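You operate a simulated robot arm through the tools that you are given. There is no shell and no other tool. Be economical: measure what you need, move in short steps, check, and stop when the job is done.

Carry out the task below with a simulated two-armed robot. There is one attempt and no reset: what you move stays moved.

JOB
Put three wraps of tape on the green plug's thread.
Fine: use the winder; stand the plug back on the green rails; once the plug is out, turn the yellow handle back to nought; tape no other plug. Set down upright: green plug.

Only the result counts: the job must be done as asked and must still hold three seconds after the hand-in. Knocking over, shifting, dropping, spilling or breaking anything else fails it.

ROBOT AND FRAMES
Two 7-joint arms with two-finger grippers on one trunk, on a base that drives. Base frame: it is fixed to the floor where the robot stands at the start and does not move with it; the origin is under the middle of the robot, x ahead of it, y to its left, z up. Readings come in mm, rad, newtons and seconds.
The left shoulder is at the start at [23, 214, 1181], the right one opposite. Places, roughly: blue plug [-2750, 5750, 1000]; purple plug [-2750, 6000, 250]; red plug [-5000, 4500, 750]; white plug [-2750, 3750, 250]; winder seat [600, -300, 900]; yellow handle [600, -400, 900]; yellow plug [-2750, 5750, 250]. Payload 2.2 kg a hand.
The tool frame of a hand sits at the grasp point between the pads (the TCP): z along the fingers, y along the line on which they close. The tips reach 19 mm beyond it. The gripper opens to 116 mm. The gripper's body begins 70 mm behind the TCP.
Orientation is that of the tool frame in the base frame, as [roll, pitch, yaw] about the fixed x, y, z axes, in that order (R = Rz(yaw) Ry(pitch) Rx(roll)). With the fingers straight down and closing along the base's y, the tool's x points along the base's -x, its y along +y and its z along -z.

CONTROLS
- The arms move only by the tool play_rows. It takes "left_moves", "right_moves" or both (then of equal length, played together; a hand with none holds still); each is a list of rows, each a list of 6 numbers: the shift along the base's x, y, z in units of 150 mm (1.0 is 150 mm), then the turn, a rotation vector about the base's x, y, z in units of 180 degrees (1.0 is 180 degrees). In form: [[x, y, z, ax, ay, az], ...]. A call has 1 to 8 rows; each row is the pose to reach, as a shift and turn from the pose commanded when the call began. "left_jaw" and "right_jaw" are, for a hand that has rows, the closure in counts, from 0 (fully open) to 255 (shut), set as the call begins (left out, the last holds). A call with a number of a shift or a turn outside -1 to 1 is refused whole. Each row takes 0.2 s and may step no farther than 50 mm and 0.15 rad from the row before; otherwise, or with a gripper value out of range, the whole call is refused. A pose out of reach is approached as far as the arm can. The call stops where the force on the tool passes 80 N (or 10 N more than at its start, if that is more) or the arm is blocked; 0.2 s more then pass. Each finger halts on what it meets, pressing with about 41 N; the grip force reading is that of the motor and also rises with nothing between the fingers. The clock runs only during rows and for 0.2 s after the last one: add rows that repeat a pose to give the fingers time. The reply holds the time, the measured pose of the TCP, the force on the tool along the base axes, the opening and the grip force, in the units named above and with some noise, with the torque about the TCP (base axes, N m) and any sound that the robot's microphone picked up, and new pictures: "views" is both (left out), scene, wrist or none (wrist: the cameras of the hands that moved).
- Cameras (640 x 400 px; columns grow to the right, rows downward): "scene" is now at [125.2, -39.7, 1369.1]; the picture's right is [-0.42, -0.91, 0.00], its down [-0.37, 0.17, -0.92] and it looks along [0.83, -0.38, -0.40] (base axes); focal length 262 px, centre (320, 200). "left" rides on the left gripper at [69, 15, -97] in its tool frame; the picture's right is [-0.21, 0.98, 0.00], its down [-0.76, -0.17, -0.63] and it looks along [-0.62, -0.13, 0.77] (tool axes); focal length 251 px, centre (320, 200). "right" rides on the right gripper at [69, -15, -97] in its tool frame; the picture's right is [0.21, 0.98, 0.00], its down [-0.76, 0.17, -0.63] and it looks along [-0.62, 0.14, 0.77] (tool axes); focal length 251 px, centre (320, 200). There is no depth. A picture from a camera that has moved, and an enlarged one, comes with that camera's place and axes in the base frame and with its lens.
- lift_body(by): slides the trunk up (or, below 0, down) by that many mm; the arms and the scene camera ride with it, the base frame stays. It gives what a move gives, with no picture.
- roll_base(legs): drives the robot by 1 to 6 legs, each [ahead, left, turn to the left] in mm, mm and rad, along the robot's own axes; the way and the turn of a leg run together, so that a leg with both is an arc; at most 1500 mm and 3.142 rad a leg. The arms and the cameras ride along, it lands a little off, and it stops where it bumps. It gives what a move gives, and a new picture of the scene camera.
- pan_tilt(pan, tilt): turns the head with the scene camera to pan (to the left, within 1.396 rad either way) and tilt (down, from -0.506 to 1.204), counted from straight ahead of the robot. It gives what a move gives, and a new picture of the scene camera.
- inspect(camera, box): a new picture of the part [left, top, right, bottom] of that camera's present view, enlarged. It takes no simulated time.
- job_done(): hands the job in; it is judged then, once.

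Work in short steps. Places have to be worked out from the pictures, the camera data and where the tool is seen: move nearer, look again, correct. Check each grasp and each placing, and mend what went wrong. You have 120 turns and 260 pictures in all, those below and enlarged ones among them. Open the grippers and draw the arms clear of the work before you hand the job in, unless the task says otherwise; then end with one line.

The tools are called after "Request:" as name(argument=value, ...) on one line, values as JSON. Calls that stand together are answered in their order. play_rows: Moves the arms, as the interface text tells. Its arguments: {"type":"object","properties":{"left_moves":{"type":"array","items":{"type":"array","items":{"type":"number"}}},"left_jaw":{"type":"number"},"right_moves":{"type":"array","items":{"type":"array","items":{"type":"number"}}},"right_jaw":{"type":"number"},"views":{"type":"string","enum":["both","scene","wrist","none"]}},"required":[]} The other tools are called the same way: lift_body (by) slides the trunk up or down; roll_base (legs) drives the base; pan_tilt (pan, tilt) turns the head that bears the scene camera; inspect (camera, box) takes an enlarged picture of a part of a camera's view; job_done () hands the job in.

At the start:

```text
time: 0.0
left_tool_pos: [400.4, -16.7, 1283.4]
left_orientation: [3.142, 0.0, 3.141]
left_wrist_force: [-0.5, -0.2, 0.8]
left_torque: [-0.03, 0.03, 0.02]
left_opening: 116.1
left_finger_force: 0.0
right_tool_pos: [339.0, -421.2, 1196.7]
right_orientation: [3.139, -0.001, 3.141]
right_wrist_force: [-0.5, 0.4, -0.3]
right_torque: [-0.02, 0.01, -0.02]
right_opening: 115.9
right_finger_force: 0.0
trunk travel left (down, up): [-325.0, 165.0]
robot x, y, heading: [0.7, -0.4, -0.002]
head pan, tilt: [-0.433, 0.41]
```

scene: 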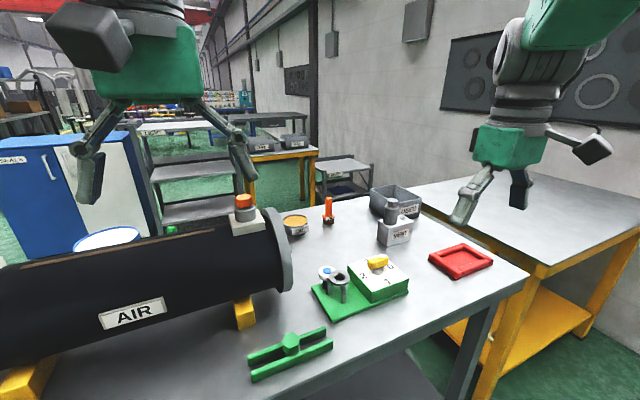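
right: 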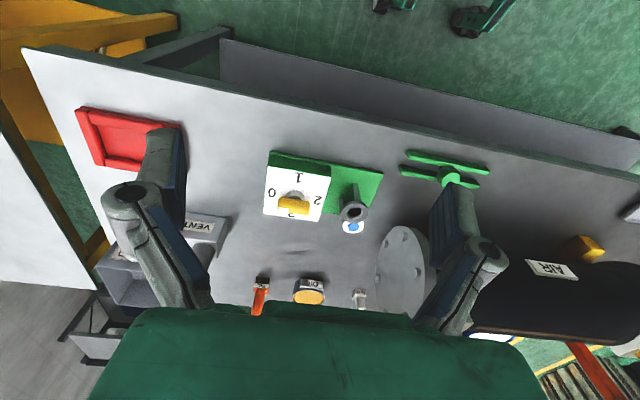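
left: 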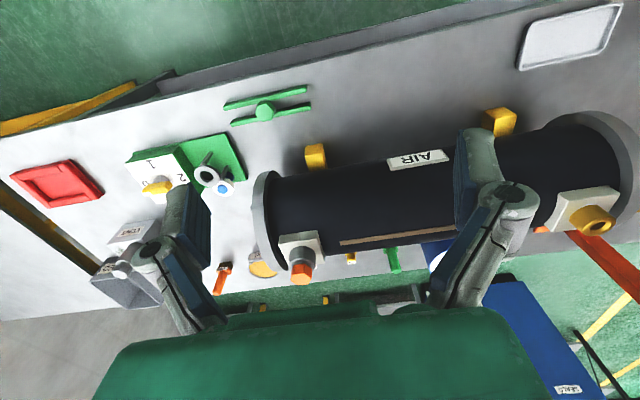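

The scene shows the winder (green base with white numbered top and yellow handle) and green rails with a green part. I'll look closer at both.

Request:
inspect(camera="scene", box=[230, 180, 430, 390])

Request:
inspect(camera="right", box=[240, 130, 500, 310])

Request:
inspect(camera="left", box=[100, 70, 340, 300])

```text
1.90 times, centred on (330, 285) of scene
camera zoom: at [125.2, -39.7, 1369.1], right [-0.42, -0.91, 0.0], down [-0.37, 0.17, -0.92], along [0.83, -0.38, -0.4], focal length 498 px, centre (301, 38)
```

zoom: 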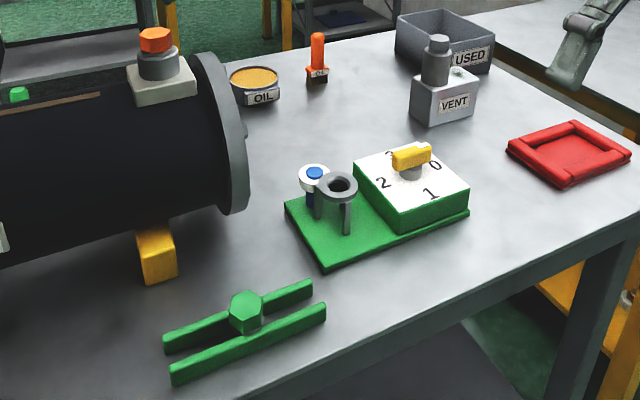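

```text
2.22 times, centred on (370, 220) of right
camera zoom: at [270.5, -436.6, 1294.2], right [-0.21, 0.98, 0.0], down [0.76, 0.17, 0.63], along [0.62, 0.14, -0.78], focal length 559 px, centre (209, 156)
```

zoom: 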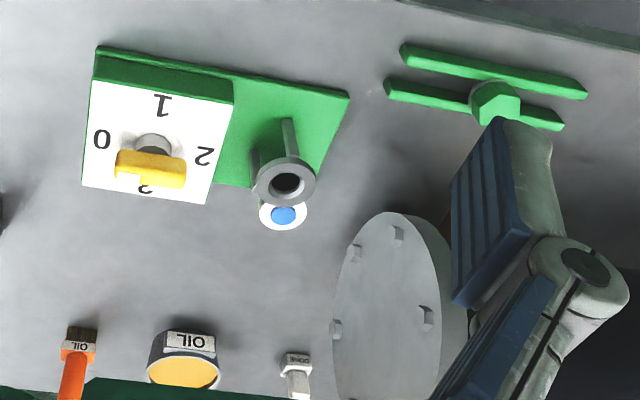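

```text
1.74 times, centred on (220, 185) of left
camera zoom: at [331.6, -0.5, 1381.8], right [0.21, 0.98, 0.0], down [0.76, -0.17, 0.63], along [0.62, -0.13, -0.77], focal length 437 px, centre (494, 226)
```

zoom: 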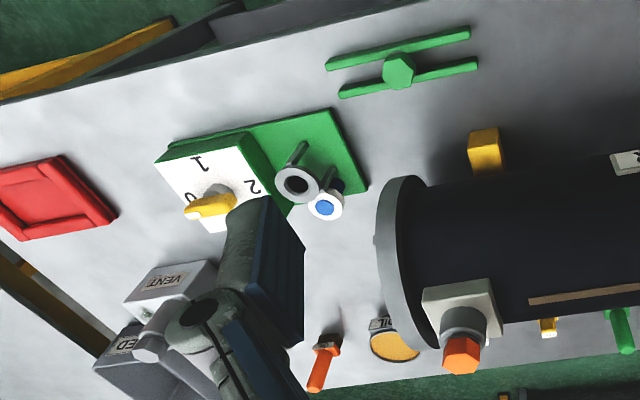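

From triangulation: plug head ≈[482,-137,890], seat ring ≈[575,-298,925], handle ≈[578,-417,936]. Before driving nearer, I look down at the table's near edge.

Request:
pan_tilt(pan=-0.3, tilt=1.1)

```text
time: 1.1
left_tool_pos: [399.2, -14.7, 1284.2]
left_orientation: [-3.141, 0.003, 3.14]
left_wrist_force: [0.6, 0.2, -0.7]
left_torque: [-0.03, -0.04, 0.0]
left_opening: 115.9
left_finger_force: 0.1
right_tool_pos: [337.2, -420.3, 1197.5]
right_orientation: [3.141, 0.0, 3.141]
right_wrist_force: [-0.2, 0.4, 0.3]
right_torque: [-0.04, 0.01, 0.02]
right_opening: 116.0
right_finger_force: 0.1
trunk travel left (down, up): [-325.0, 165.0]
robot x, y, heading: [0.7, 2.5, 0.002]
head pan, tilt: [-0.3, 1.1]
camera scene: at [101.6, -19.5, 1313.4], right [-0.3, -0.96, 0.0], down [-0.85, 0.26, -0.45], along [0.43, -0.13, -0.89], focal length 262 px, centre (320, 200)
```

scene: 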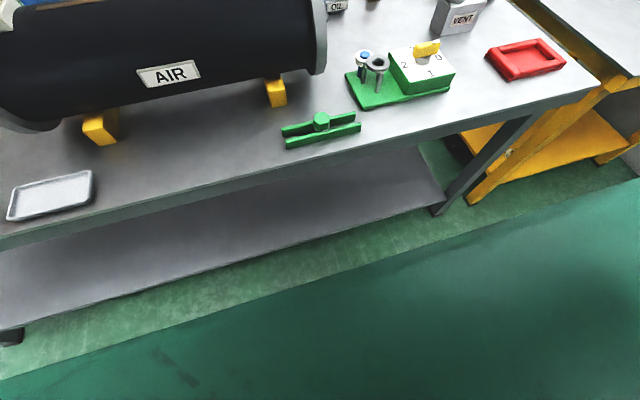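

The table edge is at x≈405, with a shelf below at about the same depth. I drive ahead in modest steps: first 130 mm, and shift right a bit.

Request:
roll_base(legs=[[130, -50, 0]])

```text
time: 2.4
left_tool_pos: [525.9, -46.3, 1286.9]
left_orientation: [-3.129, 0.003, 3.141]
left_wrist_force: [-0.5, 0.4, 0.6]
left_torque: [-0.06, -0.03, 0.04]
left_opening: 115.9
left_finger_force: 0.0
right_tool_pos: [463.5, -451.8, 1204.2]
right_orientation: [-3.128, 0.001, 3.141]
right_wrist_force: [0.2, 0.2, 0.7]
right_torque: [-0.11, 0.02, -0.01]
right_opening: 115.8
right_finger_force: 0.0
trunk travel left (down, up): [-325.0, 165.0]
robot x, y, heading: [130.1, -46.7, -0.003]
head pan, tilt: [-0.3, 1.1]
camera scene: at [227.9, -49.0, 1313.7], right [-0.3, -0.95, 0.01], down [-0.85, 0.26, -0.46], along [0.43, -0.15, -0.89], focal length 262 px, centre (320, 200)
```

scene: 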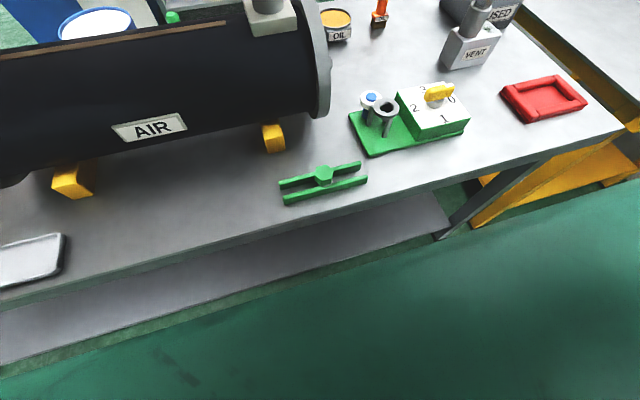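

No bump; robot at x=130. I bring the right hand inward toward the plug at safe height, and the left hand aside to the left.

Request:
play_rows(right_moves=[[0, 0.25, -0.1, 0, 0, 0], [0, 0.5, -0.2, 0, 0, 0], [0, 0.75, -0.3, 0, 0, 0], [0, 1, -0.4, 0, 0, 0]], left_moves=[[0, 0.25, 0, 0, 0, 0], [0, 0.5, 0, 0, 0, 0], [0, 0.75, 0, 0, 0, 0], [0, 1, 0, 0, 0, 0]], views="none")

Request:
play_rows(right_moves=[[0, 0.25, -0.1, 0, 0, 0], [0, 0.5, -0.2, 0, 0, 0], [0, 0.75, -0.3, 0, 0, 0], [0, 1, -0.4, 0, 0, 0]], views="both")

```text
time: 3.4
left_tool_pos: [524.8, 89.3, 1287.7]
left_orientation: [-3.14, 0.005, 3.141]
left_wrist_force: [-0.5, -0.2, 0.8]
left_torque: [-0.01, -0.01, 0.0]
left_opening: 115.9
left_finger_force: 0.0
right_tool_pos: [490.1, -329.3, 1118.6]
right_orientation: [-3.135, 0.006, -3.14]
right_wrist_force: [0.1, -0.1, 1.0]
right_torque: [-0.04, -0.01, 0.04]
right_opening: 116.0
right_finger_force: 0.1
right hand out of reach, approached as far as the arm can: row 2, 3, 4
trunk travel left (down, up): [-325.0, 165.0]
robot x, y, heading: [124.0, -44.7, -0.0]
head pan, tilt: [-0.3, 1.1]
```

```text
time: 4.4
left_tool_pos: [527.5, 80.8, 1286.8]
left_orientation: [3.139, 0.002, 3.14]
left_wrist_force: [0.4, 0.0, -0.3]
left_torque: [0.03, -0.01, 0.01]
left_opening: 116.1
left_finger_force: 0.1
right_tool_pos: [492.3, -187.1, 1054.4]
right_orientation: [3.141, 0.002, 3.139]
right_wrist_force: [0.3, -0.6, -1.0]
right_torque: [-0.01, 0.02, 0.0]
right_opening: 115.9
right_finger_force: 0.2
right hand out of reach, approached as far as the arm can: row 1
trunk travel left (down, up): [-325.0, 165.0]
robot x, y, heading: [127.8, -49.7, -0.001]
head pan, tilt: [-0.3, 1.1]
camera scene: at [231.0, -67.3, 1313.3], right [-0.3, -0.95, 0.0], down [-0.85, 0.27, -0.45], along [0.43, -0.13, -0.89], focal length 262 px, centre (320, 200)
camera right: at [423.8, -203.2, 1152.7], right [-0.21, 0.98, 0.0], down [0.76, 0.16, 0.63], along [0.62, 0.14, -0.77], focal length 251 px, centre (320, 200)
```

scene: 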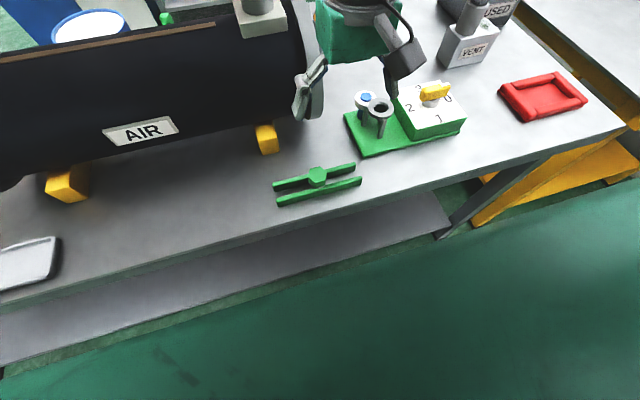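
right: 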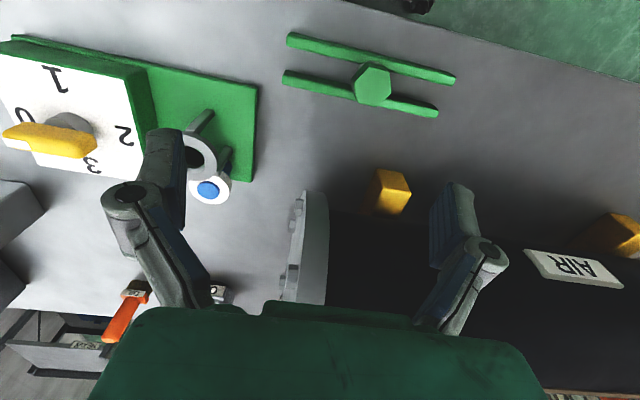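

The plug is at ≈(481,-136), rails run along y. I pull the hand back in x before driving ahead, to stay clear of the tank flange.

Request:
play_rows(right_moves=[[-0.25, 0.0, 0, 0, 0, 0], [-0.5, 0.0, 0, 0, 0, 0], [-0.65, 0.1, 0, 0, 0, 0]], views="wrist")

Request:
roll_base(legs=[[70, 0, 0]])

```text
time: 5.2
left_tool_pos: [525.9, 84.8, 1287.3]
left_orientation: [3.14, 0.005, -3.141]
left_wrist_force: [-0.5, 1.1, -0.7]
left_torque: [-0.01, -0.03, 0.02]
left_opening: 115.8
left_finger_force: 0.0
right_tool_pos: [398.8, -174.3, 1056.5]
right_orientation: [3.133, -0.004, 3.117]
right_wrist_force: [-0.2, -1.1, -0.7]
right_torque: [-0.01, 0.01, 0.01]
right_opening: 115.8
right_finger_force: 0.1
trunk travel left (down, up): [-325.0, 165.0]
robot x, y, heading: [126.2, -46.4, -0.005]
head pan, tilt: [-0.3, 1.1]
camera right: at [328.6, -187.5, 1153.5], right [-0.19, 0.98, 0.01], down [0.76, 0.14, 0.63], along [0.62, 0.13, -0.78], focal length 251 px, centre (320, 200)
```

right: 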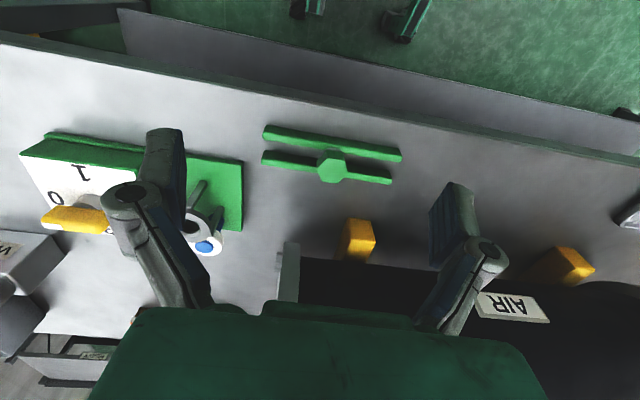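

```text
time: 6.2
left_tool_pos: [592.7, 84.0, 1286.7]
left_orientation: [3.14, 0.003, 3.14]
left_wrist_force: [-0.2, -0.6, -0.5]
left_torque: [0.02, -0.02, 0.0]
left_opening: 115.9
left_finger_force: 0.1
right_tool_pos: [465.8, -174.7, 1056.3]
right_orientation: [3.131, -0.005, 3.118]
right_wrist_force: [-1.1, 0.0, 0.1]
right_torque: [0.01, -0.05, -0.03]
right_opening: 116.1
right_finger_force: 0.1
trunk travel left (down, up): [-325.0, 165.0]
robot x, y, heading: [199.5, -48.7, 0.0]
head pan, tilt: [-0.3, 1.1]
camera scene: at [288.5, -90.1, 1316.8], right [-0.6, -0.8, 0.0], down [-0.7, 0.52, -0.5], along [0.4, -0.3, -0.87], focal length 262 px, centre (320, 200)
```

scene: 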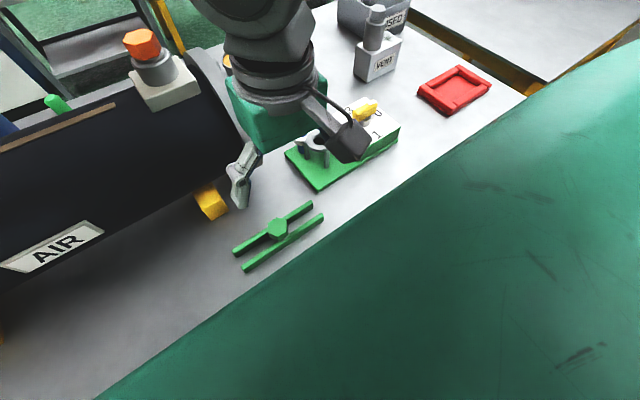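

Robot is at x≈200 without a bump. Move the right hand above the plug at about z=985, straightening yaw.

Request:
play_rows(right_moves=[[0.05, 0.13, -0.16, 0, 0, 0.004], [0.1, 0.26, -0.32, 0, 0, 0.007], [0.1, 0.26, -0.48, 0, 0, 0.007]], views="both")

```text
time: 7.0
left_tool_pos: [596.8, 87.1, 1286.0]
left_orientation: [-3.14, 0.003, 3.14]
left_wrist_force: [0.4, 0.6, -0.6]
left_torque: [0.01, 0.02, 0.0]
left_opening: 115.9
left_finger_force: 0.2
right_tool_pos: [498.1, -139.0, 992.9]
right_orientation: [3.101, 0.009, 3.087]
right_wrist_force: [0.3, -0.9, -0.1]
right_torque: [-0.01, 0.04, 0.01]
right_opening: 115.8
right_finger_force: 0.2
trunk travel left (down, up): [-325.0, 165.0]
robot x, y, heading: [196.3, -50.9, -0.003]
head pan, tilt: [-0.3, 1.1]
camera scene: at [287.4, -61.6, 1303.5], right [-0.33, -0.94, 0.0], down [-0.9, 0.31, -0.29], along [0.27, -0.1, -0.96], focal length 262 px, centre (320, 200)
camera right: at [427.8, -155.1, 1088.6], right [-0.16, 0.99, 0.04], down [0.76, 0.1, 0.65], along [0.63, 0.13, -0.76], focal length 251 px, centre (320, 200)
```

scene: 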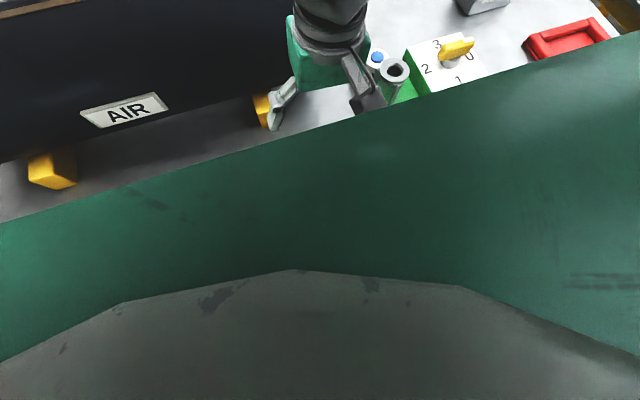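
right: 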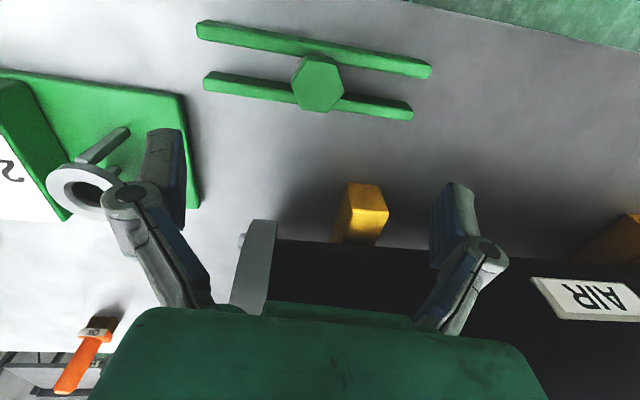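

Let me inspect the plug for its height and hex orientation, and hold to see whether the orientation settles.

Request:
inspect(camera="right", box=[190, 0, 440, 150])

Request:
play_rows(right_moves=[[-0.05, 0, 0, 0, 0, 0], [-0.1, 0, 0, 0, 0, 0], [-0.1, 0, 0, 0, 0, 0]], views="none")

```text
2.56 times, centred on (315, 75) of right
camera zoom: at [427.8, -155.1, 1088.6], right [-0.16, 0.99, 0.04], down [0.76, 0.1, 0.65], along [0.63, 0.13, -0.76], focal length 644 px, centre (333, 520)
```

zoom: 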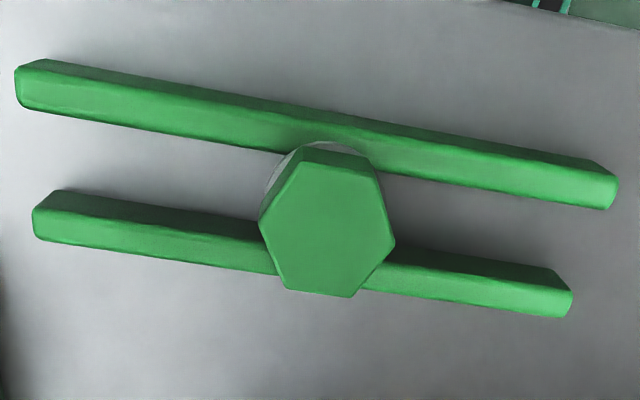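

```text
time: 8.0
left_tool_pos: [592.2, 85.8, 1287.8]
left_orientation: [-3.141, 0.007, 3.139]
left_wrist_force: [0.1, -0.4, -0.8]
left_torque: [0.0, -0.01, 0.02]
left_opening: 115.8
left_finger_force: 0.0
right_tool_pos: [503.0, -161.4, 994.6]
right_orientation: [3.113, 0.033, 3.006]
right_wrist_force: [-0.5, -0.9, 0.3]
right_torque: [0.02, -0.02, -0.02]
right_opening: 115.9
right_finger_force: 0.1
trunk travel left (down, up): [-325.0, 165.0]
robot x, y, heading: [199.4, -46.1, -0.001]
head pan, tilt: [-0.3, 1.1]
stopped in row 3 (right hand): the arm was blocked; the commanded pose is now the measured one
```

The arm was blocked, and the scene camera's axes shifted although its command did not: the right arm probably touches the head. I tilt the head back up and see.

Request:
pan_tilt(pan=0.0, tilt=0.6)

```text
time: 8.9
left_tool_pos: [593.2, 86.6, 1287.3]
left_orientation: [3.141, 0.004, 3.141]
left_wrist_force: [0.2, 0.4, -0.1]
left_torque: [0.03, -0.01, 0.0]
left_opening: 115.8
left_finger_force: 0.0
right_tool_pos: [501.6, -161.1, 994.0]
right_orientation: [3.116, 0.031, 3.005]
right_wrist_force: [0.3, -0.1, 0.2]
right_torque: [-0.02, -0.03, -0.01]
right_opening: 116.0
right_finger_force: 0.1
trunk travel left (down, up): [-325.0, 165.0]
robot x, y, heading: [197.2, -50.9, 0.001]
head pan, tilt: [0.0, 0.6]
camera scene: at [286.6, -65.4, 1304.4], right [-0.37, -0.93, 0.0], down [-0.89, 0.35, -0.31], along [0.28, -0.11, -0.95], focal length 262 px, centre (320, 200)
```

scene: 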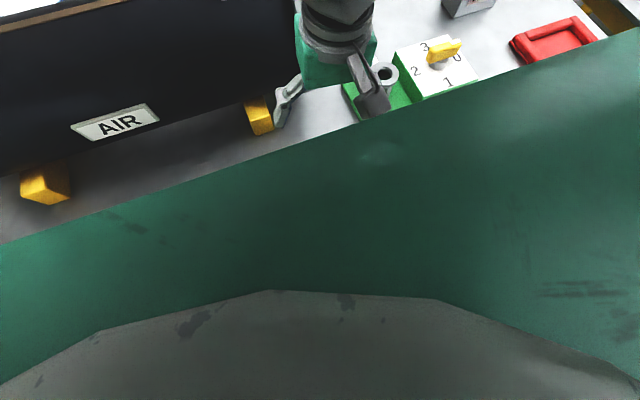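

The head is jammed by the arm's upper link. I raise the hand and move it outward to free it.

Request:
play_rows(right_moves=[[0.1, -0.1, 0.25, 0, 0, 0], [0.2, -0.3, 0.5, 0, 0, 0.0], [0.2, -0.55, 0.75, 0, 0, 0], [0.2, -0.8, 0.8, 0, 0, 0], [0.2, -1, 0.8, 0, 0, 0]], views="scene")

```text
refused: row 2 steps farther than a row can; nothing moved
```

Request:
play_rows(right_moves=[[0.1, -0.1, 0.2, 0, 0, 0], [0.1, -0.3, 0.4, 0, 0, 0.0], [0.1, -0.5, 0.6, 0, 0, 0], [0.1, -0.75, 0.7, 0, 0, 0], [0.1, -1, 0.8, 0, 0, 0]], views="scene")

```text
time: 10.1
left_tool_pos: [591.4, 77.7, 1289.3]
left_orientation: [3.137, 0.006, 3.141]
left_wrist_force: [-0.2, -0.6, 0.2]
left_torque: [0.02, 0.02, 0.05]
left_opening: 116.0
left_finger_force: 0.0
right_tool_pos: [510.7, -319.8, 1110.0]
right_orientation: [3.117, 0.03, 3.015]
right_wrist_force: [-0.8, 0.1, 0.1]
right_torque: [0.02, 0.02, 0.0]
right_opening: 116.0
right_finger_force: 0.1
trunk travel left (down, up): [-325.0, 165.0]
robot x, y, heading: [196.9, -47.8, 0.002]
head pan, tilt: [0.0, 0.6]
camera scene: at [325.8, -56.6, 1352.0], right [0.0, -1.0, -0.01], down [-0.57, 0.01, -0.82], along [0.82, 0.0, -0.57], focal length 262 px, centre (320, 200)
```

scene: 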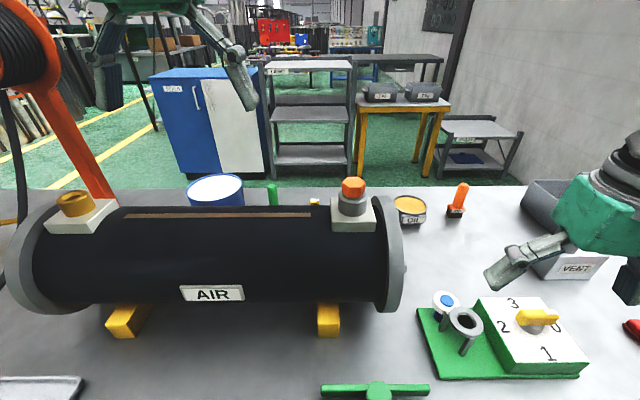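

Head is free. I raise the trunk so the arm is less folded near the head, then approach again.

Request:
lift_body(by=140)

```text
time: 11.8
left_tool_pos: [592.8, 82.8, 1428.3]
left_orientation: [3.14, 0.003, 3.141]
left_wrist_force: [-0.1, 0.1, 0.1]
left_torque: [0.0, 0.02, 0.01]
left_opening: 115.9
left_finger_force: 0.0
right_tool_pos: [511.7, -314.6, 1249.8]
right_orientation: [3.123, 0.026, 3.017]
right_wrist_force: [0.3, -0.2, 0.1]
right_torque: [-0.04, 0.02, 0.02]
right_opening: 116.1
right_finger_force: 0.0
trunk travel left (down, up): [-465.0, 25.0]
robot x, y, heading: [200.2, -50.5, 0.001]
head pan, tilt: [0.0, 0.6]
```

Now lower and move towards the plug while straightening the orientation.

Request:
play_rows(right_moves=[[-0.03, 0.17, -0.25, -0.002, 0.003, 0.015], [-0.06, 0.33, -0.5, -0.004, 0.006, 0.03], [-0.1, 0.5, -0.75, -0.006, 0.008, 0.04], [-0.13, 0.67, -0.98, -0.006, 0.008, 0.04]], views="scene")

Request:
play_rows(right_moves=[[-0.02, 0.17, -0.22, 0, 0, 0], [-0.04, 0.33, -0.44, 0, 0, 0], [-0.06, 0.5, -0.65, 0, 0, 0], [-0.06, 0.5, -0.75, 0, 0, 0]], views="both")

```text
time: 12.8
left_tool_pos: [594.4, 85.6, 1427.1]
left_orientation: [-3.141, 0.003, 3.14]
left_wrist_force: [0.5, 0.1, 0.4]
left_torque: [-0.06, 0.04, 0.01]
left_opening: 116.1
left_finger_force: 0.0
right_tool_pos: [490.6, -210.1, 1102.1]
right_orientation: [-3.138, 0.004, 3.141]
right_wrist_force: [0.2, -0.3, 0.7]
right_torque: [-0.01, 0.03, -0.01]
right_opening: 115.9
right_finger_force: 0.0
trunk travel left (down, up): [-465.0, 25.0]
robot x, y, heading: [196.0, -51.9, -0.003]
head pan, tilt: [0.0, 0.6]
camera scene: at [328.7, -45.0, 1491.8], right [0.0, -1.0, 0.0], down [-0.57, 0.0, -0.82], along [0.82, 0.0, -0.57], focal length 262 px, centre (320, 200)
```

scene: 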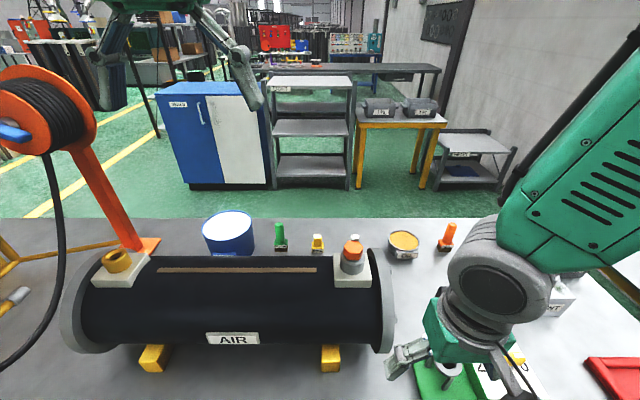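

```text
time: 13.8
left_tool_pos: [594.3, 78.5, 1427.5]
left_orientation: [3.137, 0.003, 3.139]
left_wrist_force: [-0.3, -0.1, -0.5]
left_torque: [0.01, -0.01, 0.0]
left_opening: 115.9
left_finger_force: 0.0
right_tool_pos: [497.2, -136.9, 1018.0]
right_orientation: [3.066, 0.002, 3.072]
right_wrist_force: [0.7, -1.1, -0.1]
right_torque: [0.03, 0.03, 0.01]
right_opening: 115.8
right_finger_force: 0.0
right hand out of reach, approached as far as the arm can: row 3, 4
trunk travel left (down, up): [-465.0, 25.0]
robot x, y, heading: [195.1, -48.9, 0.005]
head pan, tilt: [0.0, 0.6]
camera scene: at [329.0, -50.0, 1491.8], right [0.0, -1.0, 0.0], down [-0.57, 0.0, -0.82], along [0.82, 0.0, -0.57], focal length 262 px, centre (320, 200)
camera right: at [428.0, -154.0, 1113.6], right [-0.15, 0.99, 0.07], down [0.76, 0.06, 0.64], along [0.63, 0.15, -0.76], focal length 251 px, centre (320, 200)
```

scene: 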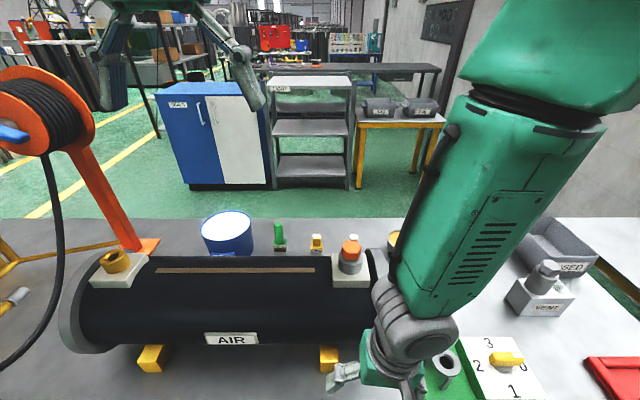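
right: 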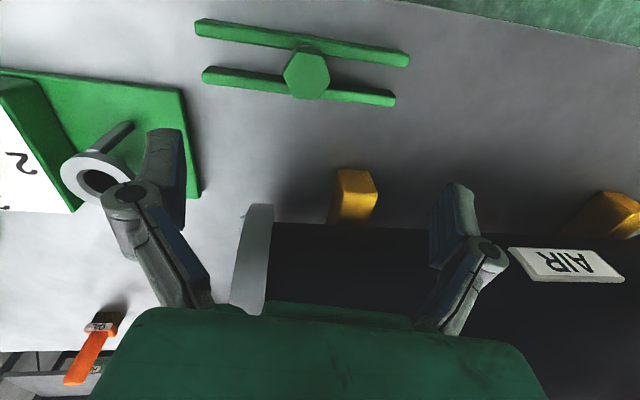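

The achieved pose drifts outward when the hand is too close to the midline. I roll the base left 80 mm so the plug lies further to the right hand's side.

Request:
play_rows(right_moves=[[0, -0.2, 0.1, 0, 0, 0], [0, -0.4, 0.2, 0, 0, 0.01], [0, -0.6, 0.2, 0, 0, 0.02], [0, -0.6, 0.2, 0, 0, 0.02]], views="none")

Request:
roll_base(legs=[[0, 80, 0]])

```text
time: 14.8
left_tool_pos: [592.8, 80.0, 1428.5]
left_orientation: [3.139, 0.003, 3.139]
left_wrist_force: [-0.6, -0.6, -0.2]
left_torque: [-0.03, -0.02, 0.02]
left_opening: 116.2
left_finger_force: 0.0
right_tool_pos: [484.7, -237.0, 1030.1]
right_orientation: [3.141, 0.0, -3.077]
right_wrist_force: [-0.4, 0.8, -0.5]
right_torque: [-0.04, -0.03, 0.02]
right_opening: 116.1
right_finger_force: 0.1
trunk travel left (down, up): [-465.0, 25.0]
robot x, y, heading: [199.2, -49.3, -0.002]
head pan, tilt: [0.0, 0.6]
```

```text
time: 15.8
left_tool_pos: [591.2, 119.2, 1430.2]
left_orientation: [3.115, 0.004, 3.135]
left_wrist_force: [-0.6, -0.5, -0.1]
left_torque: [0.03, -0.03, -0.02]
left_opening: 116.0
left_finger_force: 0.0
right_tool_pos: [482.8, -186.1, 1027.8]
right_orientation: [3.118, 0.003, -3.08]
right_wrist_force: [0.2, -0.8, -0.2]
right_torque: [0.02, -0.02, -0.03]
right_opening: 116.0
right_finger_force: 0.1
trunk travel left (down, up): [-465.0, 25.0]
robot x, y, heading: [198.2, 21.8, 0.0]
head pan, tilt: [0.0, 0.6]
camera scene: at [327.0, 11.2, 1492.0], right [0.0, -1.0, -0.01], down [-0.57, 0.01, -0.82], along [0.82, 0.0, -0.57], focal length 262 px, centre (320, 200)
```

scene: 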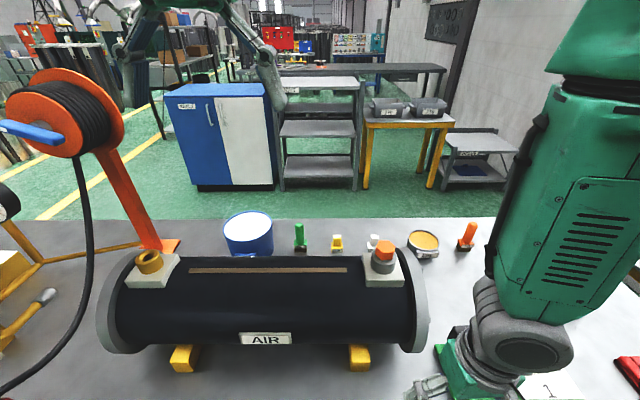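

Robot now at y≈22. Move the hand over the plug and fix the yaw.

Request:
play_rows(right_moves=[[-0.01, 0.1, -0.1, 0, 0, -0.01], [-0.02, 0.2, -0.2, 0, 0, -0.02], [-0.02, 0.2, -0.3, 0, 0, -0.02], [-0.02, 0.2, -0.3, 0, 0, -0.02]], views="wrist")

```text
time: 17.0
left_tool_pos: [584.3, 72.6, 1433.7]
left_orientation: [3.09, 0.011, 3.133]
left_wrist_force: [0.5, -0.2, -0.4]
left_torque: [0.03, -0.02, 0.01]
left_opening: 115.9
left_finger_force: 0.1
right_tool_pos: [467.7, -194.2, 975.4]
right_orientation: [3.07, -0.034, 3.074]
right_wrist_force: [-1.4, -0.7, -0.1]
right_torque: [0.07, -0.13, -0.05]
right_opening: 116.0
right_finger_force: 0.1
trunk travel left (down, up): [-465.0, 25.0]
robot x, y, heading: [200.1, 10.2, 0.001]
head pan, tilt: [0.0, 0.6]
stopped in row 4 (right hand): the arm was blocked; the commanded pose is now the measured one
camera right: at [400.8, -212.1, 1074.0], right [-0.15, 0.99, 0.08], down [0.78, 0.07, 0.62], along [0.6, 0.15, -0.78], focal length 251 px, centre (320, 200)
```

right: 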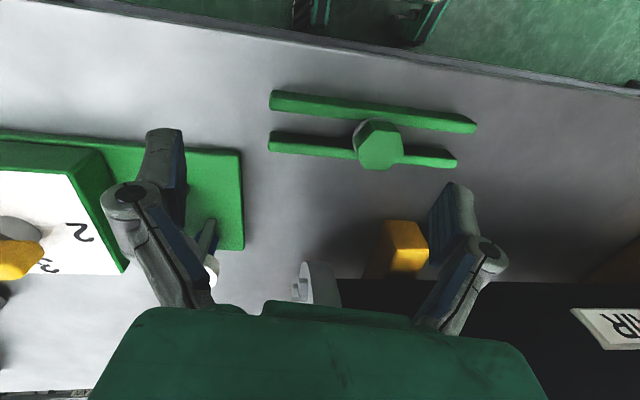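

The robot seems to lean (both hands' roll changed). I check the present state with a head look down.

Request:
pan_tilt(pan=-0.3, tilt=1.0)

```text
time: 17.9
left_tool_pos: [586.3, 61.5, 1433.2]
left_orientation: [3.084, 0.009, 3.13]
left_wrist_force: [0.3, -2.4, -1.4]
left_torque: [0.21, -0.07, 0.04]
left_opening: 116.2
left_finger_force: 0.0
right_tool_pos: [470.4, -201.1, 974.2]
right_orientation: [3.066, -0.028, 3.082]
right_wrist_force: [-1.2, -1.9, -1.1]
right_torque: [0.14, -0.06, -0.01]
right_opening: 116.1
right_finger_force: 0.1
trunk travel left (down, up): [-465.0, 25.0]
robot x, y, heading: [198.6, 6.1, -0.002]
head pan, tilt: [-0.3, 1.0]
camera scene: at [308.0, -54.5, 1458.7], right [-0.3, -0.95, -0.03], down [-0.8, 0.27, -0.53], along [0.51, -0.14, -0.85], focal length 262 px, centre (320, 200)
```

scene: 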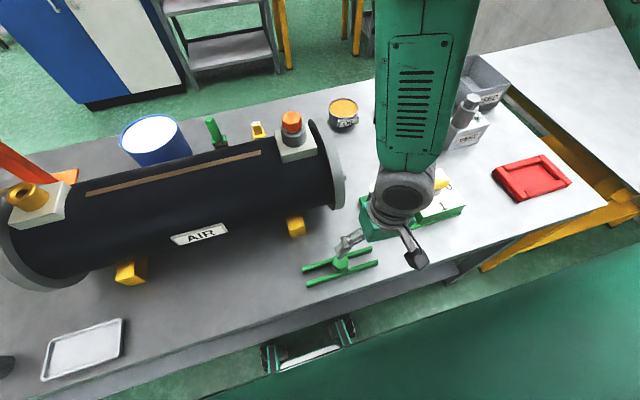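

The lean suggests the base's left side has met something (or its front the shelf). I roll back and to the right to free it.

Request:
roll_base(legs=[[-60, -60, 0]])

```text
time: 19.0
left_tool_pos: [524.3, 57.3, 1430.6]
left_orientation: [3.12, 0.008, 3.134]
left_wrist_force: [-0.3, -0.1, 0.4]
left_torque: [0.01, -0.01, 0.0]
left_opening: 115.8
left_finger_force: 0.0
right_tool_pos: [400.5, -221.7, 972.4]
right_orientation: [3.077, -0.076, 3.049]
right_wrist_force: [-1.2, 0.5, 0.4]
right_torque: [0.01, -0.12, 0.02]
right_opening: 116.0
right_finger_force: 0.0
trunk travel left (down, up): [-465.0, 25.0]
robot x, y, heading: [139.0, -46.1, -0.002]
head pan, tilt: [-0.3, 1.0]
camera scene: at [253.7, -93.4, 1457.6], right [-0.3, -0.96, -0.02], down [-0.81, 0.26, -0.53], along [0.51, -0.14, -0.85], focal length 262 px, centre (320, 200)
```

scene: 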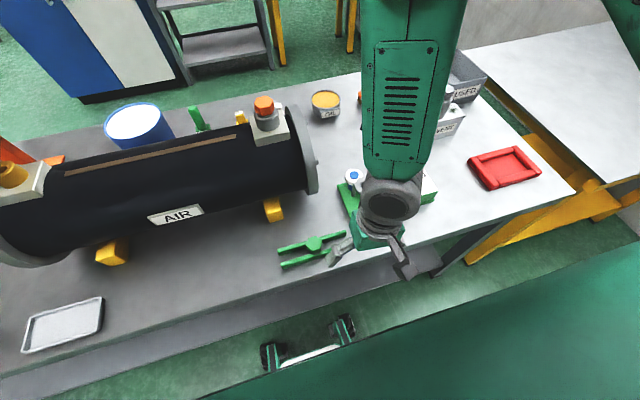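

Still settling. I raise the right hand and draw it a little outward, then read again.

Request:
play_rows(right_moves=[[0, 0, 0.2, 0, 0, 0], [0, -0.1, 0.4, 0, 0, 0], [0, -0.2, 0.5, 0, 0, 0], [0, -0.2, 0.5, 0, 0, 0], [0, -0.2, 0.5, 0, 0, 0], [0, -0.2, 0.5, 0, 0, 0]], views="scene")

```text
time: 20.4
left_tool_pos: [518.9, 100.0, 1427.4]
left_orientation: [-3.13, 0.011, 3.127]
left_wrist_force: [0.6, -0.7, -1.6]
left_torque: [0.12, 0.1, 0.0]
left_opening: 115.9
left_finger_force: 0.0
right_tool_pos: [402.0, -214.9, 1052.1]
right_orientation: [3.103, -0.072, 3.04]
right_wrist_force: [0.6, -0.1, -0.9]
right_torque: [0.02, 0.04, 0.0]
right_opening: 116.3
right_finger_force: 0.1
right hand out of reach, approached as far as the arm can: row 3, 4, 5, 6
trunk travel left (down, up): [-465.0, 25.0]
robot x, y, heading: [133.1, -40.4, -0.003]
head pan, tilt: [-0.3, 1.0]
camera scene: at [254.1, -8.8, 1457.1], right [-0.3, -0.95, 0.04], down [-0.81, 0.23, -0.54], along [0.51, -0.19, -0.84], focal length 262 px, centre (320, 200)
```

scene: 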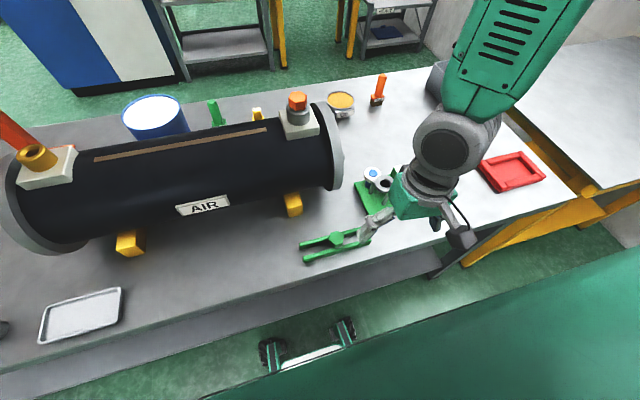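

The robot sways slowly after base moves with the trunk high. I lower the trunk part way for stability, then move the base left and ahead gently and let it settle.

Request:
roll_base(legs=[[25, 30, 0], [20, 30, 0]])

Request:
lift_body(by=-60)

Request:
pan_tilt(pan=-0.2, tilt=0.9)

```text
time: 21.7
left_tool_pos: [567.2, 60.5, 1428.9]
left_orientation: [3.084, -0.001, 3.132]
left_wrist_force: [0.2, -1.5, -2.2]
left_torque: [0.16, -0.02, 0.0]
left_opening: 116.0
left_finger_force: 0.0
right_tool_pos: [451.6, -236.3, 1041.9]
right_orientation: [3.047, -0.08, 3.042]
right_wrist_force: [-0.9, -0.3, 0.1]
right_torque: [0.04, -0.08, -0.08]
right_opening: 116.2
right_finger_force: 0.1
trunk travel left (down, up): [-465.0, 25.0]
robot x, y, heading: [183.3, 0.6, 0.004]
head pan, tilt: [-0.3, 1.0]
camera scene: at [300.5, -105.6, 1455.3], right [-0.29, -0.95, -0.05], down [-0.81, 0.28, -0.52], along [0.51, -0.11, -0.85], focal length 262 px, centre (320, 200)
```

scene: 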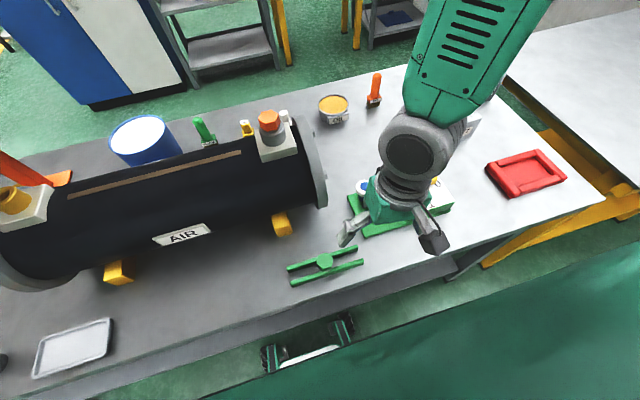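

```text
time: 22.7
left_tool_pos: [561.3, 94.5, 1358.0]
left_orientation: [3.107, -0.025, -3.141]
left_wrist_force: [0.9, -0.9, -2.3]
left_torque: [0.08, 0.11, 0.0]
left_opening: 116.1
left_finger_force: 0.1
right_tool_pos: [445.7, -217.2, 988.3]
right_orientation: [3.077, -0.079, 3.041]
right_wrist_force: [-0.2, -0.2, -0.2]
right_torque: [0.02, 0.01, -0.04]
right_opening: 116.1
right_finger_force: 0.1
trunk travel left (down, up): [-405.0, 85.0]
robot x, y, heading: [180.3, -12.0, 0.013]
head pan, tilt: [-0.3, 1.0]
```

```text
time: 23.4
left_tool_pos: [551.6, 105.4, 1371.3]
left_orientation: [3.122, 0.012, 3.129]
left_wrist_force: [-0.5, 0.0, 0.4]
left_torque: [0.08, -0.09, -0.03]
left_opening: 116.2
left_finger_force: 0.0
right_tool_pos: [442.8, -200.4, 994.3]
right_orientation: [3.079, -0.061, 3.037]
right_wrist_force: [-0.5, 0.7, 1.5]
right_torque: [-0.01, -0.08, -0.1]
right_opening: 116.1
right_finger_force: 0.0
trunk travel left (down, up): [-405.0, 85.0]
robot x, y, heading: [184.7, -8.6, 0.004]
head pan, tilt: [-0.201, 0.901]
camera scene: at [299.1, -18.1, 1407.0], right [-0.19, -0.98, 0.0], down [-0.77, 0.15, -0.62], along [0.61, -0.12, -0.78], focal length 262 px, centre (320, 200)
```

scene: 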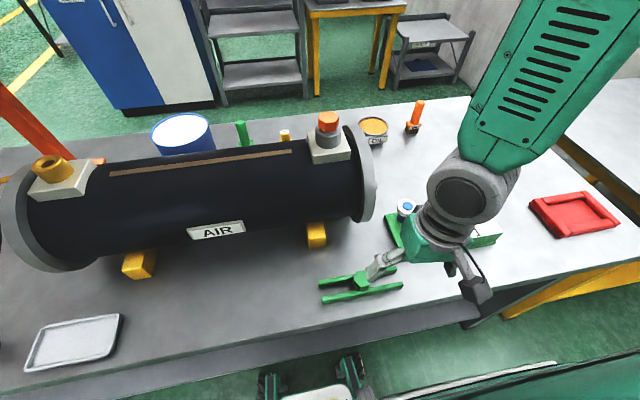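

Mostly settled at (184,-9). Move the right hand over the plug with orientation straightened.

Request:
play_rows(right_moves=[[0.08, 0.14, 0, -0.006, -0.006, 0.011], [0.16, 0.28, 0, -0.013, -0.013, 0.022], [0.25, 0.42, 0, -0.02, -0.019, 0.033], [0.25, 0.42, 0, -0.02, -0.019, 0.033], [0.25, 0.42, 0, -0.02, -0.019, 0.033]], views="wrist")

```text
time: 24.8
left_tool_pos: [554.9, 187.1, 1347.1]
left_orientation: [-3.107, -0.033, 3.14]
left_wrist_force: [0.5, 1.6, 0.2]
left_torque: [-0.14, -0.02, -0.02]
left_opening: 116.1
left_finger_force: 0.0
right_tool_pos: [483.5, -84.7, 1003.8]
right_orientation: [3.131, -0.031, 3.08]
right_wrist_force: [0.5, 1.7, 0.1]
right_torque: [-0.06, 0.07, -0.02]
right_opening: 115.9
right_finger_force: 0.0
trunk travel left (down, up): [-405.0, 85.0]
robot x, y, heading: [189.8, -6.8, 0.011]
head pan, tilt: [-0.201, 0.901]
stopped in row 5 (right hand): the arm was blocked; the commanded pose is now the measured one
camera right: at [416.6, -97.4, 1104.5], right [-0.15, 0.99, 0.02], down [0.78, 0.11, 0.61], along [0.6, 0.11, -0.79], focal length 251 px, centre (320, 200)
```

right: 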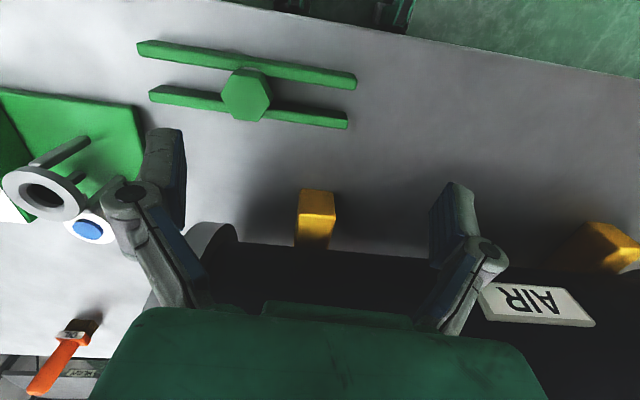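

The robot is rocking noticeably. I raise the hand and hold to let it settle, before lowering the trunk back to its stable height.

Request:
play_rows(right_moves=[[0, 0, 0.13, 0, 0, 0], [0, -0.0, 0.26, 0, 0, 0], [0, -0.0, 0.4, 0, 0, 0], [0, -0.0, 0.53, 0, 0, 0], [0, -0.0, 0.66, 0, 0, 0], [0, 0, 0.66, 0, 0, 0], [0, 0, 0.66, 0, 0, 0]], views="none")

Request:
lift_body(by=-40)

Request:
lift_body(by=-40)

```text
time: 26.6
left_tool_pos: [549.9, 170.4, 1344.1]
left_orientation: [-3.111, -0.036, 3.14]
left_wrist_force: [-0.3, 1.2, -0.1]
left_torque: [-0.13, -0.04, 0.01]
left_opening: 115.8
left_finger_force: 0.0
right_tool_pos: [477.4, -99.5, 1102.1]
right_orientation: [-3.115, -0.016, 3.113]
right_wrist_force: [0.5, 0.5, 0.9]
right_torque: [-0.04, -0.01, 0.0]
right_opening: 115.7
right_finger_force: 0.1
trunk travel left (down, up): [-405.0, 85.0]
robot x, y, heading: [179.3, -22.0, 0.022]
head pan, tilt: [-0.201, 0.901]
stopped in row 7 (right hand): the arm was blocked; the commanded pose is now the measured one
```

```text
time: 27.4
left_tool_pos: [551.6, 142.6, 1309.4]
left_orientation: [-3.135, -0.035, 3.14]
left_wrist_force: [0.7, -1.0, -0.7]
left_torque: [0.03, 0.02, 0.01]
left_opening: 116.0
left_finger_force: 0.0
right_tool_pos: [478.1, -122.4, 1059.7]
right_orientation: [-3.136, -0.02, 3.108]
right_wrist_force: [0.2, 0.0, -0.3]
right_torque: [0.02, -0.05, -0.01]
right_opening: 115.8
right_finger_force: 0.1
trunk travel left (down, up): [-365.0, 125.0]
robot x, y, heading: [184.4, -25.3, 0.015]
head pan, tilt: [-0.201, 0.901]
```

```text
time: 28.2
left_tool_pos: [553.0, 117.0, 1269.0]
left_orientation: [3.13, -0.034, -3.14]
left_wrist_force: [0.5, 0.6, -1.5]
left_torque: [-0.03, 0.05, -0.01]
left_opening: 116.0
left_finger_force: 0.1
right_tool_pos: [479.3, -144.0, 1017.8]
right_orientation: [3.131, -0.024, 3.109]
right_wrist_force: [0.0, -1.0, -0.2]
right_torque: [0.06, 0.0, 0.03]
right_opening: 116.0
right_finger_force: 0.0
trunk travel left (down, up): [-325.0, 165.0]
robot x, y, heading: [183.5, -30.7, 0.022]
head pan, tilt: [-0.201, 0.901]
```

Odd residual tilt in the left hand too. I look toward the left arm with the head level to check for any contact.

Request:
pan_tilt(pan=0.6, tilt=0.3)

Request:
pan_tilt(pan=0.7, tilt=1.15)

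```text
time: 29.4
left_tool_pos: [550.5, 199.7, 1265.5]
left_orientation: [-3.093, -0.028, 3.141]
left_wrist_force: [0.3, 1.7, 1.7]
left_torque: [-0.15, 0.0, -0.01]
left_opening: 116.1
left_finger_force: 0.1
right_tool_pos: [476.6, -73.9, 1023.8]
right_orientation: [-3.094, -0.009, 3.117]
right_wrist_force: [0.5, 0.7, -0.1]
right_torque: [-0.13, 0.02, 0.01]
right_opening: 115.9
right_finger_force: 0.1
trunk travel left (down, up): [-325.0, 165.0]
robot x, y, heading: [184.7, -14.7, 0.015]
head pan, tilt: [0.6, 0.3]
camera scene: at [297.4, 68.2, 1378.3], right [0.58, -0.82, 0.02], down [-0.24, -0.19, -0.95], along [0.78, 0.55, -0.31], focal length 262 px, centre (320, 200)
```

scene: 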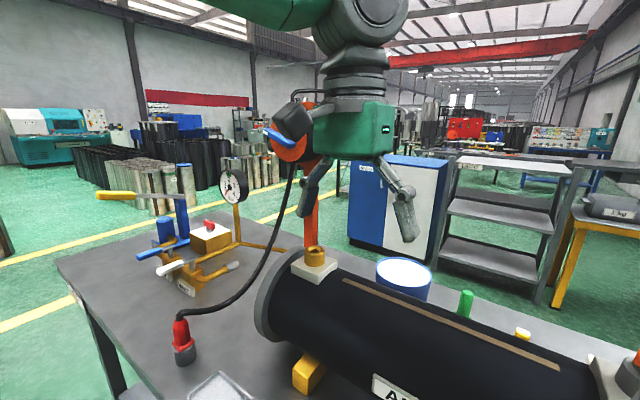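

```text
time: 30.6
left_tool_pos: [549.3, 163.7, 1274.3]
left_orientation: [-3.116, -0.012, 3.136]
left_wrist_force: [-0.3, 0.6, 1.1]
left_torque: [-0.05, -0.05, 0.03]
left_opening: 116.1
left_finger_force: 0.0
right_tool_pos: [476.1, -102.7, 1021.2]
right_orientation: [-3.119, -0.017, 3.113]
right_wrist_force: [-0.4, 1.0, -0.6]
right_torque: [-0.04, 0.03, 0.0]
right_opening: 116.2
right_finger_force: 0.1
trunk travel left (down, up): [-325.0, 165.0]
robot x, y, heading: [179.5, -18.8, 0.017]
head pan, tilt: [0.7, 1.15]
camera scene: at [267.2, 59.0, 1307.6], right [0.66, -0.75, 0.02], down [-0.69, -0.61, -0.39], along [0.3, 0.24, -0.92], focal length 262 px, centre (320, 200)
```

scene: 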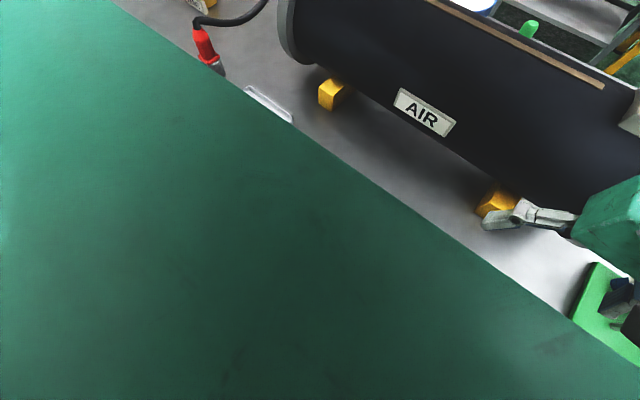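

The rocking persists; perhaps the base/chest touches the table. I back off 70 mm and watch whether it stops.

Request:
roll_base(legs=[[-70, -20, 0]])

Request:
pan_tilt(pan=0.0, tilt=1.15)

Request:
pan_tilt(pan=-0.2, tilt=0.9)

```text
time: 31.6
left_tool_pos: [482.5, 98.6, 1276.5]
left_orientation: [3.137, -0.017, 3.133]
left_wrist_force: [-0.5, -1.5, 0.1]
left_torque: [0.1, 0.06, 0.0]
left_opening: 115.9
left_finger_force: 0.0
right_tool_pos: [409.4, -160.8, 1019.1]
right_orientation: [3.137, -0.021, 3.11]
right_wrist_force: [-0.2, -1.1, 0.7]
right_torque: [0.04, -0.04, -0.01]
right_opening: 116.0
right_finger_force: 0.0
trunk travel left (down, up): [-325.0, 165.0]
robot x, y, heading: [113.8, -49.5, 0.016]
head pan, tilt: [0.7, 1.15]
camera scene: at [200.9, -14.9, 1310.3], right [0.66, -0.75, -0.01], down [-0.69, -0.6, -0.41], along [0.3, 0.27, -0.91], focal length 262 px, centre (320, 200)
```

scene: 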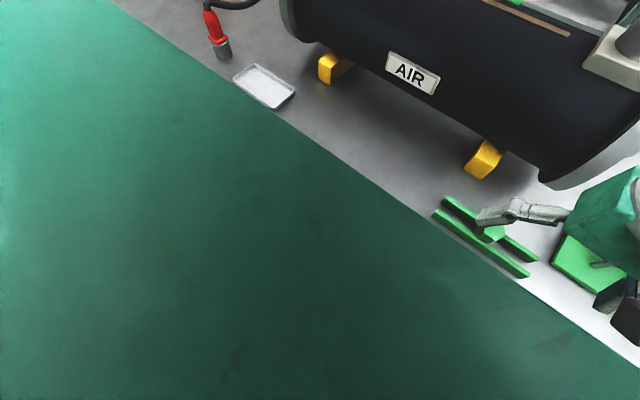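

```text
time: 32.6
left_tool_pos: [480.1, 63.7, 1279.0]
left_orientation: [3.113, -0.019, 3.132]
left_wrist_force: [0.2, -1.8, -0.5]
left_torque: [0.21, -0.02, -0.01]
left_opening: 116.0
left_finger_force: 0.1
right_tool_pos: [406.7, -190.3, 1016.1]
right_orientation: [3.114, -0.022, 3.107]
right_wrist_force: [-1.2, -0.5, 0.8]
right_torque: [0.13, -0.01, -0.03]
right_opening: 116.0
right_finger_force: 0.0
trunk travel left (down, up): [-325.0, 165.0]
robot x, y, heading: [117.7, -58.4, 0.018]
head pan, tilt: [0.0, 1.15]
camera scene: at [214.2, -91.9, 1309.7], right [0.01, -1.0, -0.03], down [-0.91, 0.0, -0.41], along [0.41, 0.03, -0.91], focal length 262 px, centre (320, 200)
```

scene: 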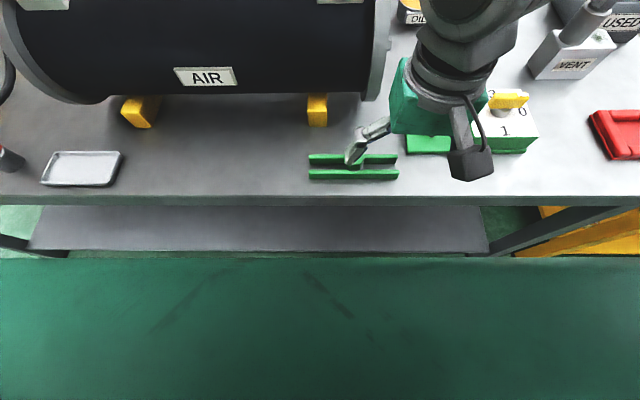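

```text
time: 33.4
left_tool_pos: [479.3, 63.5, 1280.0]
left_orientation: [3.113, -0.012, 3.134]
left_wrist_force: [-0.1, -1.7, -0.5]
left_torque: [0.14, -0.01, 0.0]
left_opening: 116.0
left_finger_force: 0.0
right_tool_pos: [404.8, -189.8, 1016.3]
right_orientation: [3.116, -0.02, 3.107]
right_wrist_force: [1.1, -0.2, 0.8]
right_torque: [0.09, 0.02, 0.0]
right_opening: 116.1
right_finger_force: 0.0
trunk travel left (down, up): [-325.0, 165.0]
robot x, y, heading: [112.6, -58.2, 0.014]
head pan, tilt: [-0.201, 0.901]
camera scene: at [227.8, -93.0, 1326.8], right [-0.18, -0.98, -0.02], down [-0.77, 0.15, -0.62], along [0.61, -0.1, -0.79], focal length 262 px, centre (320, 200)
```

scene: 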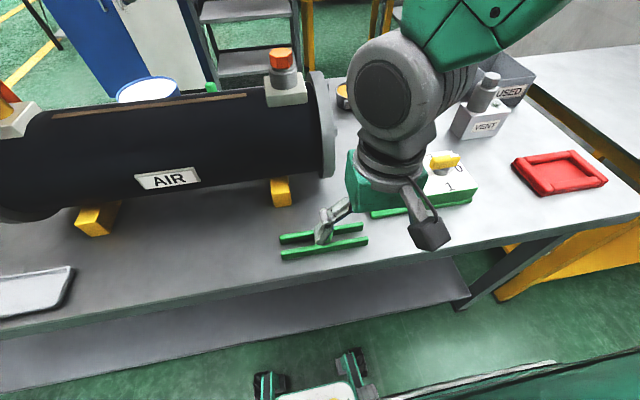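

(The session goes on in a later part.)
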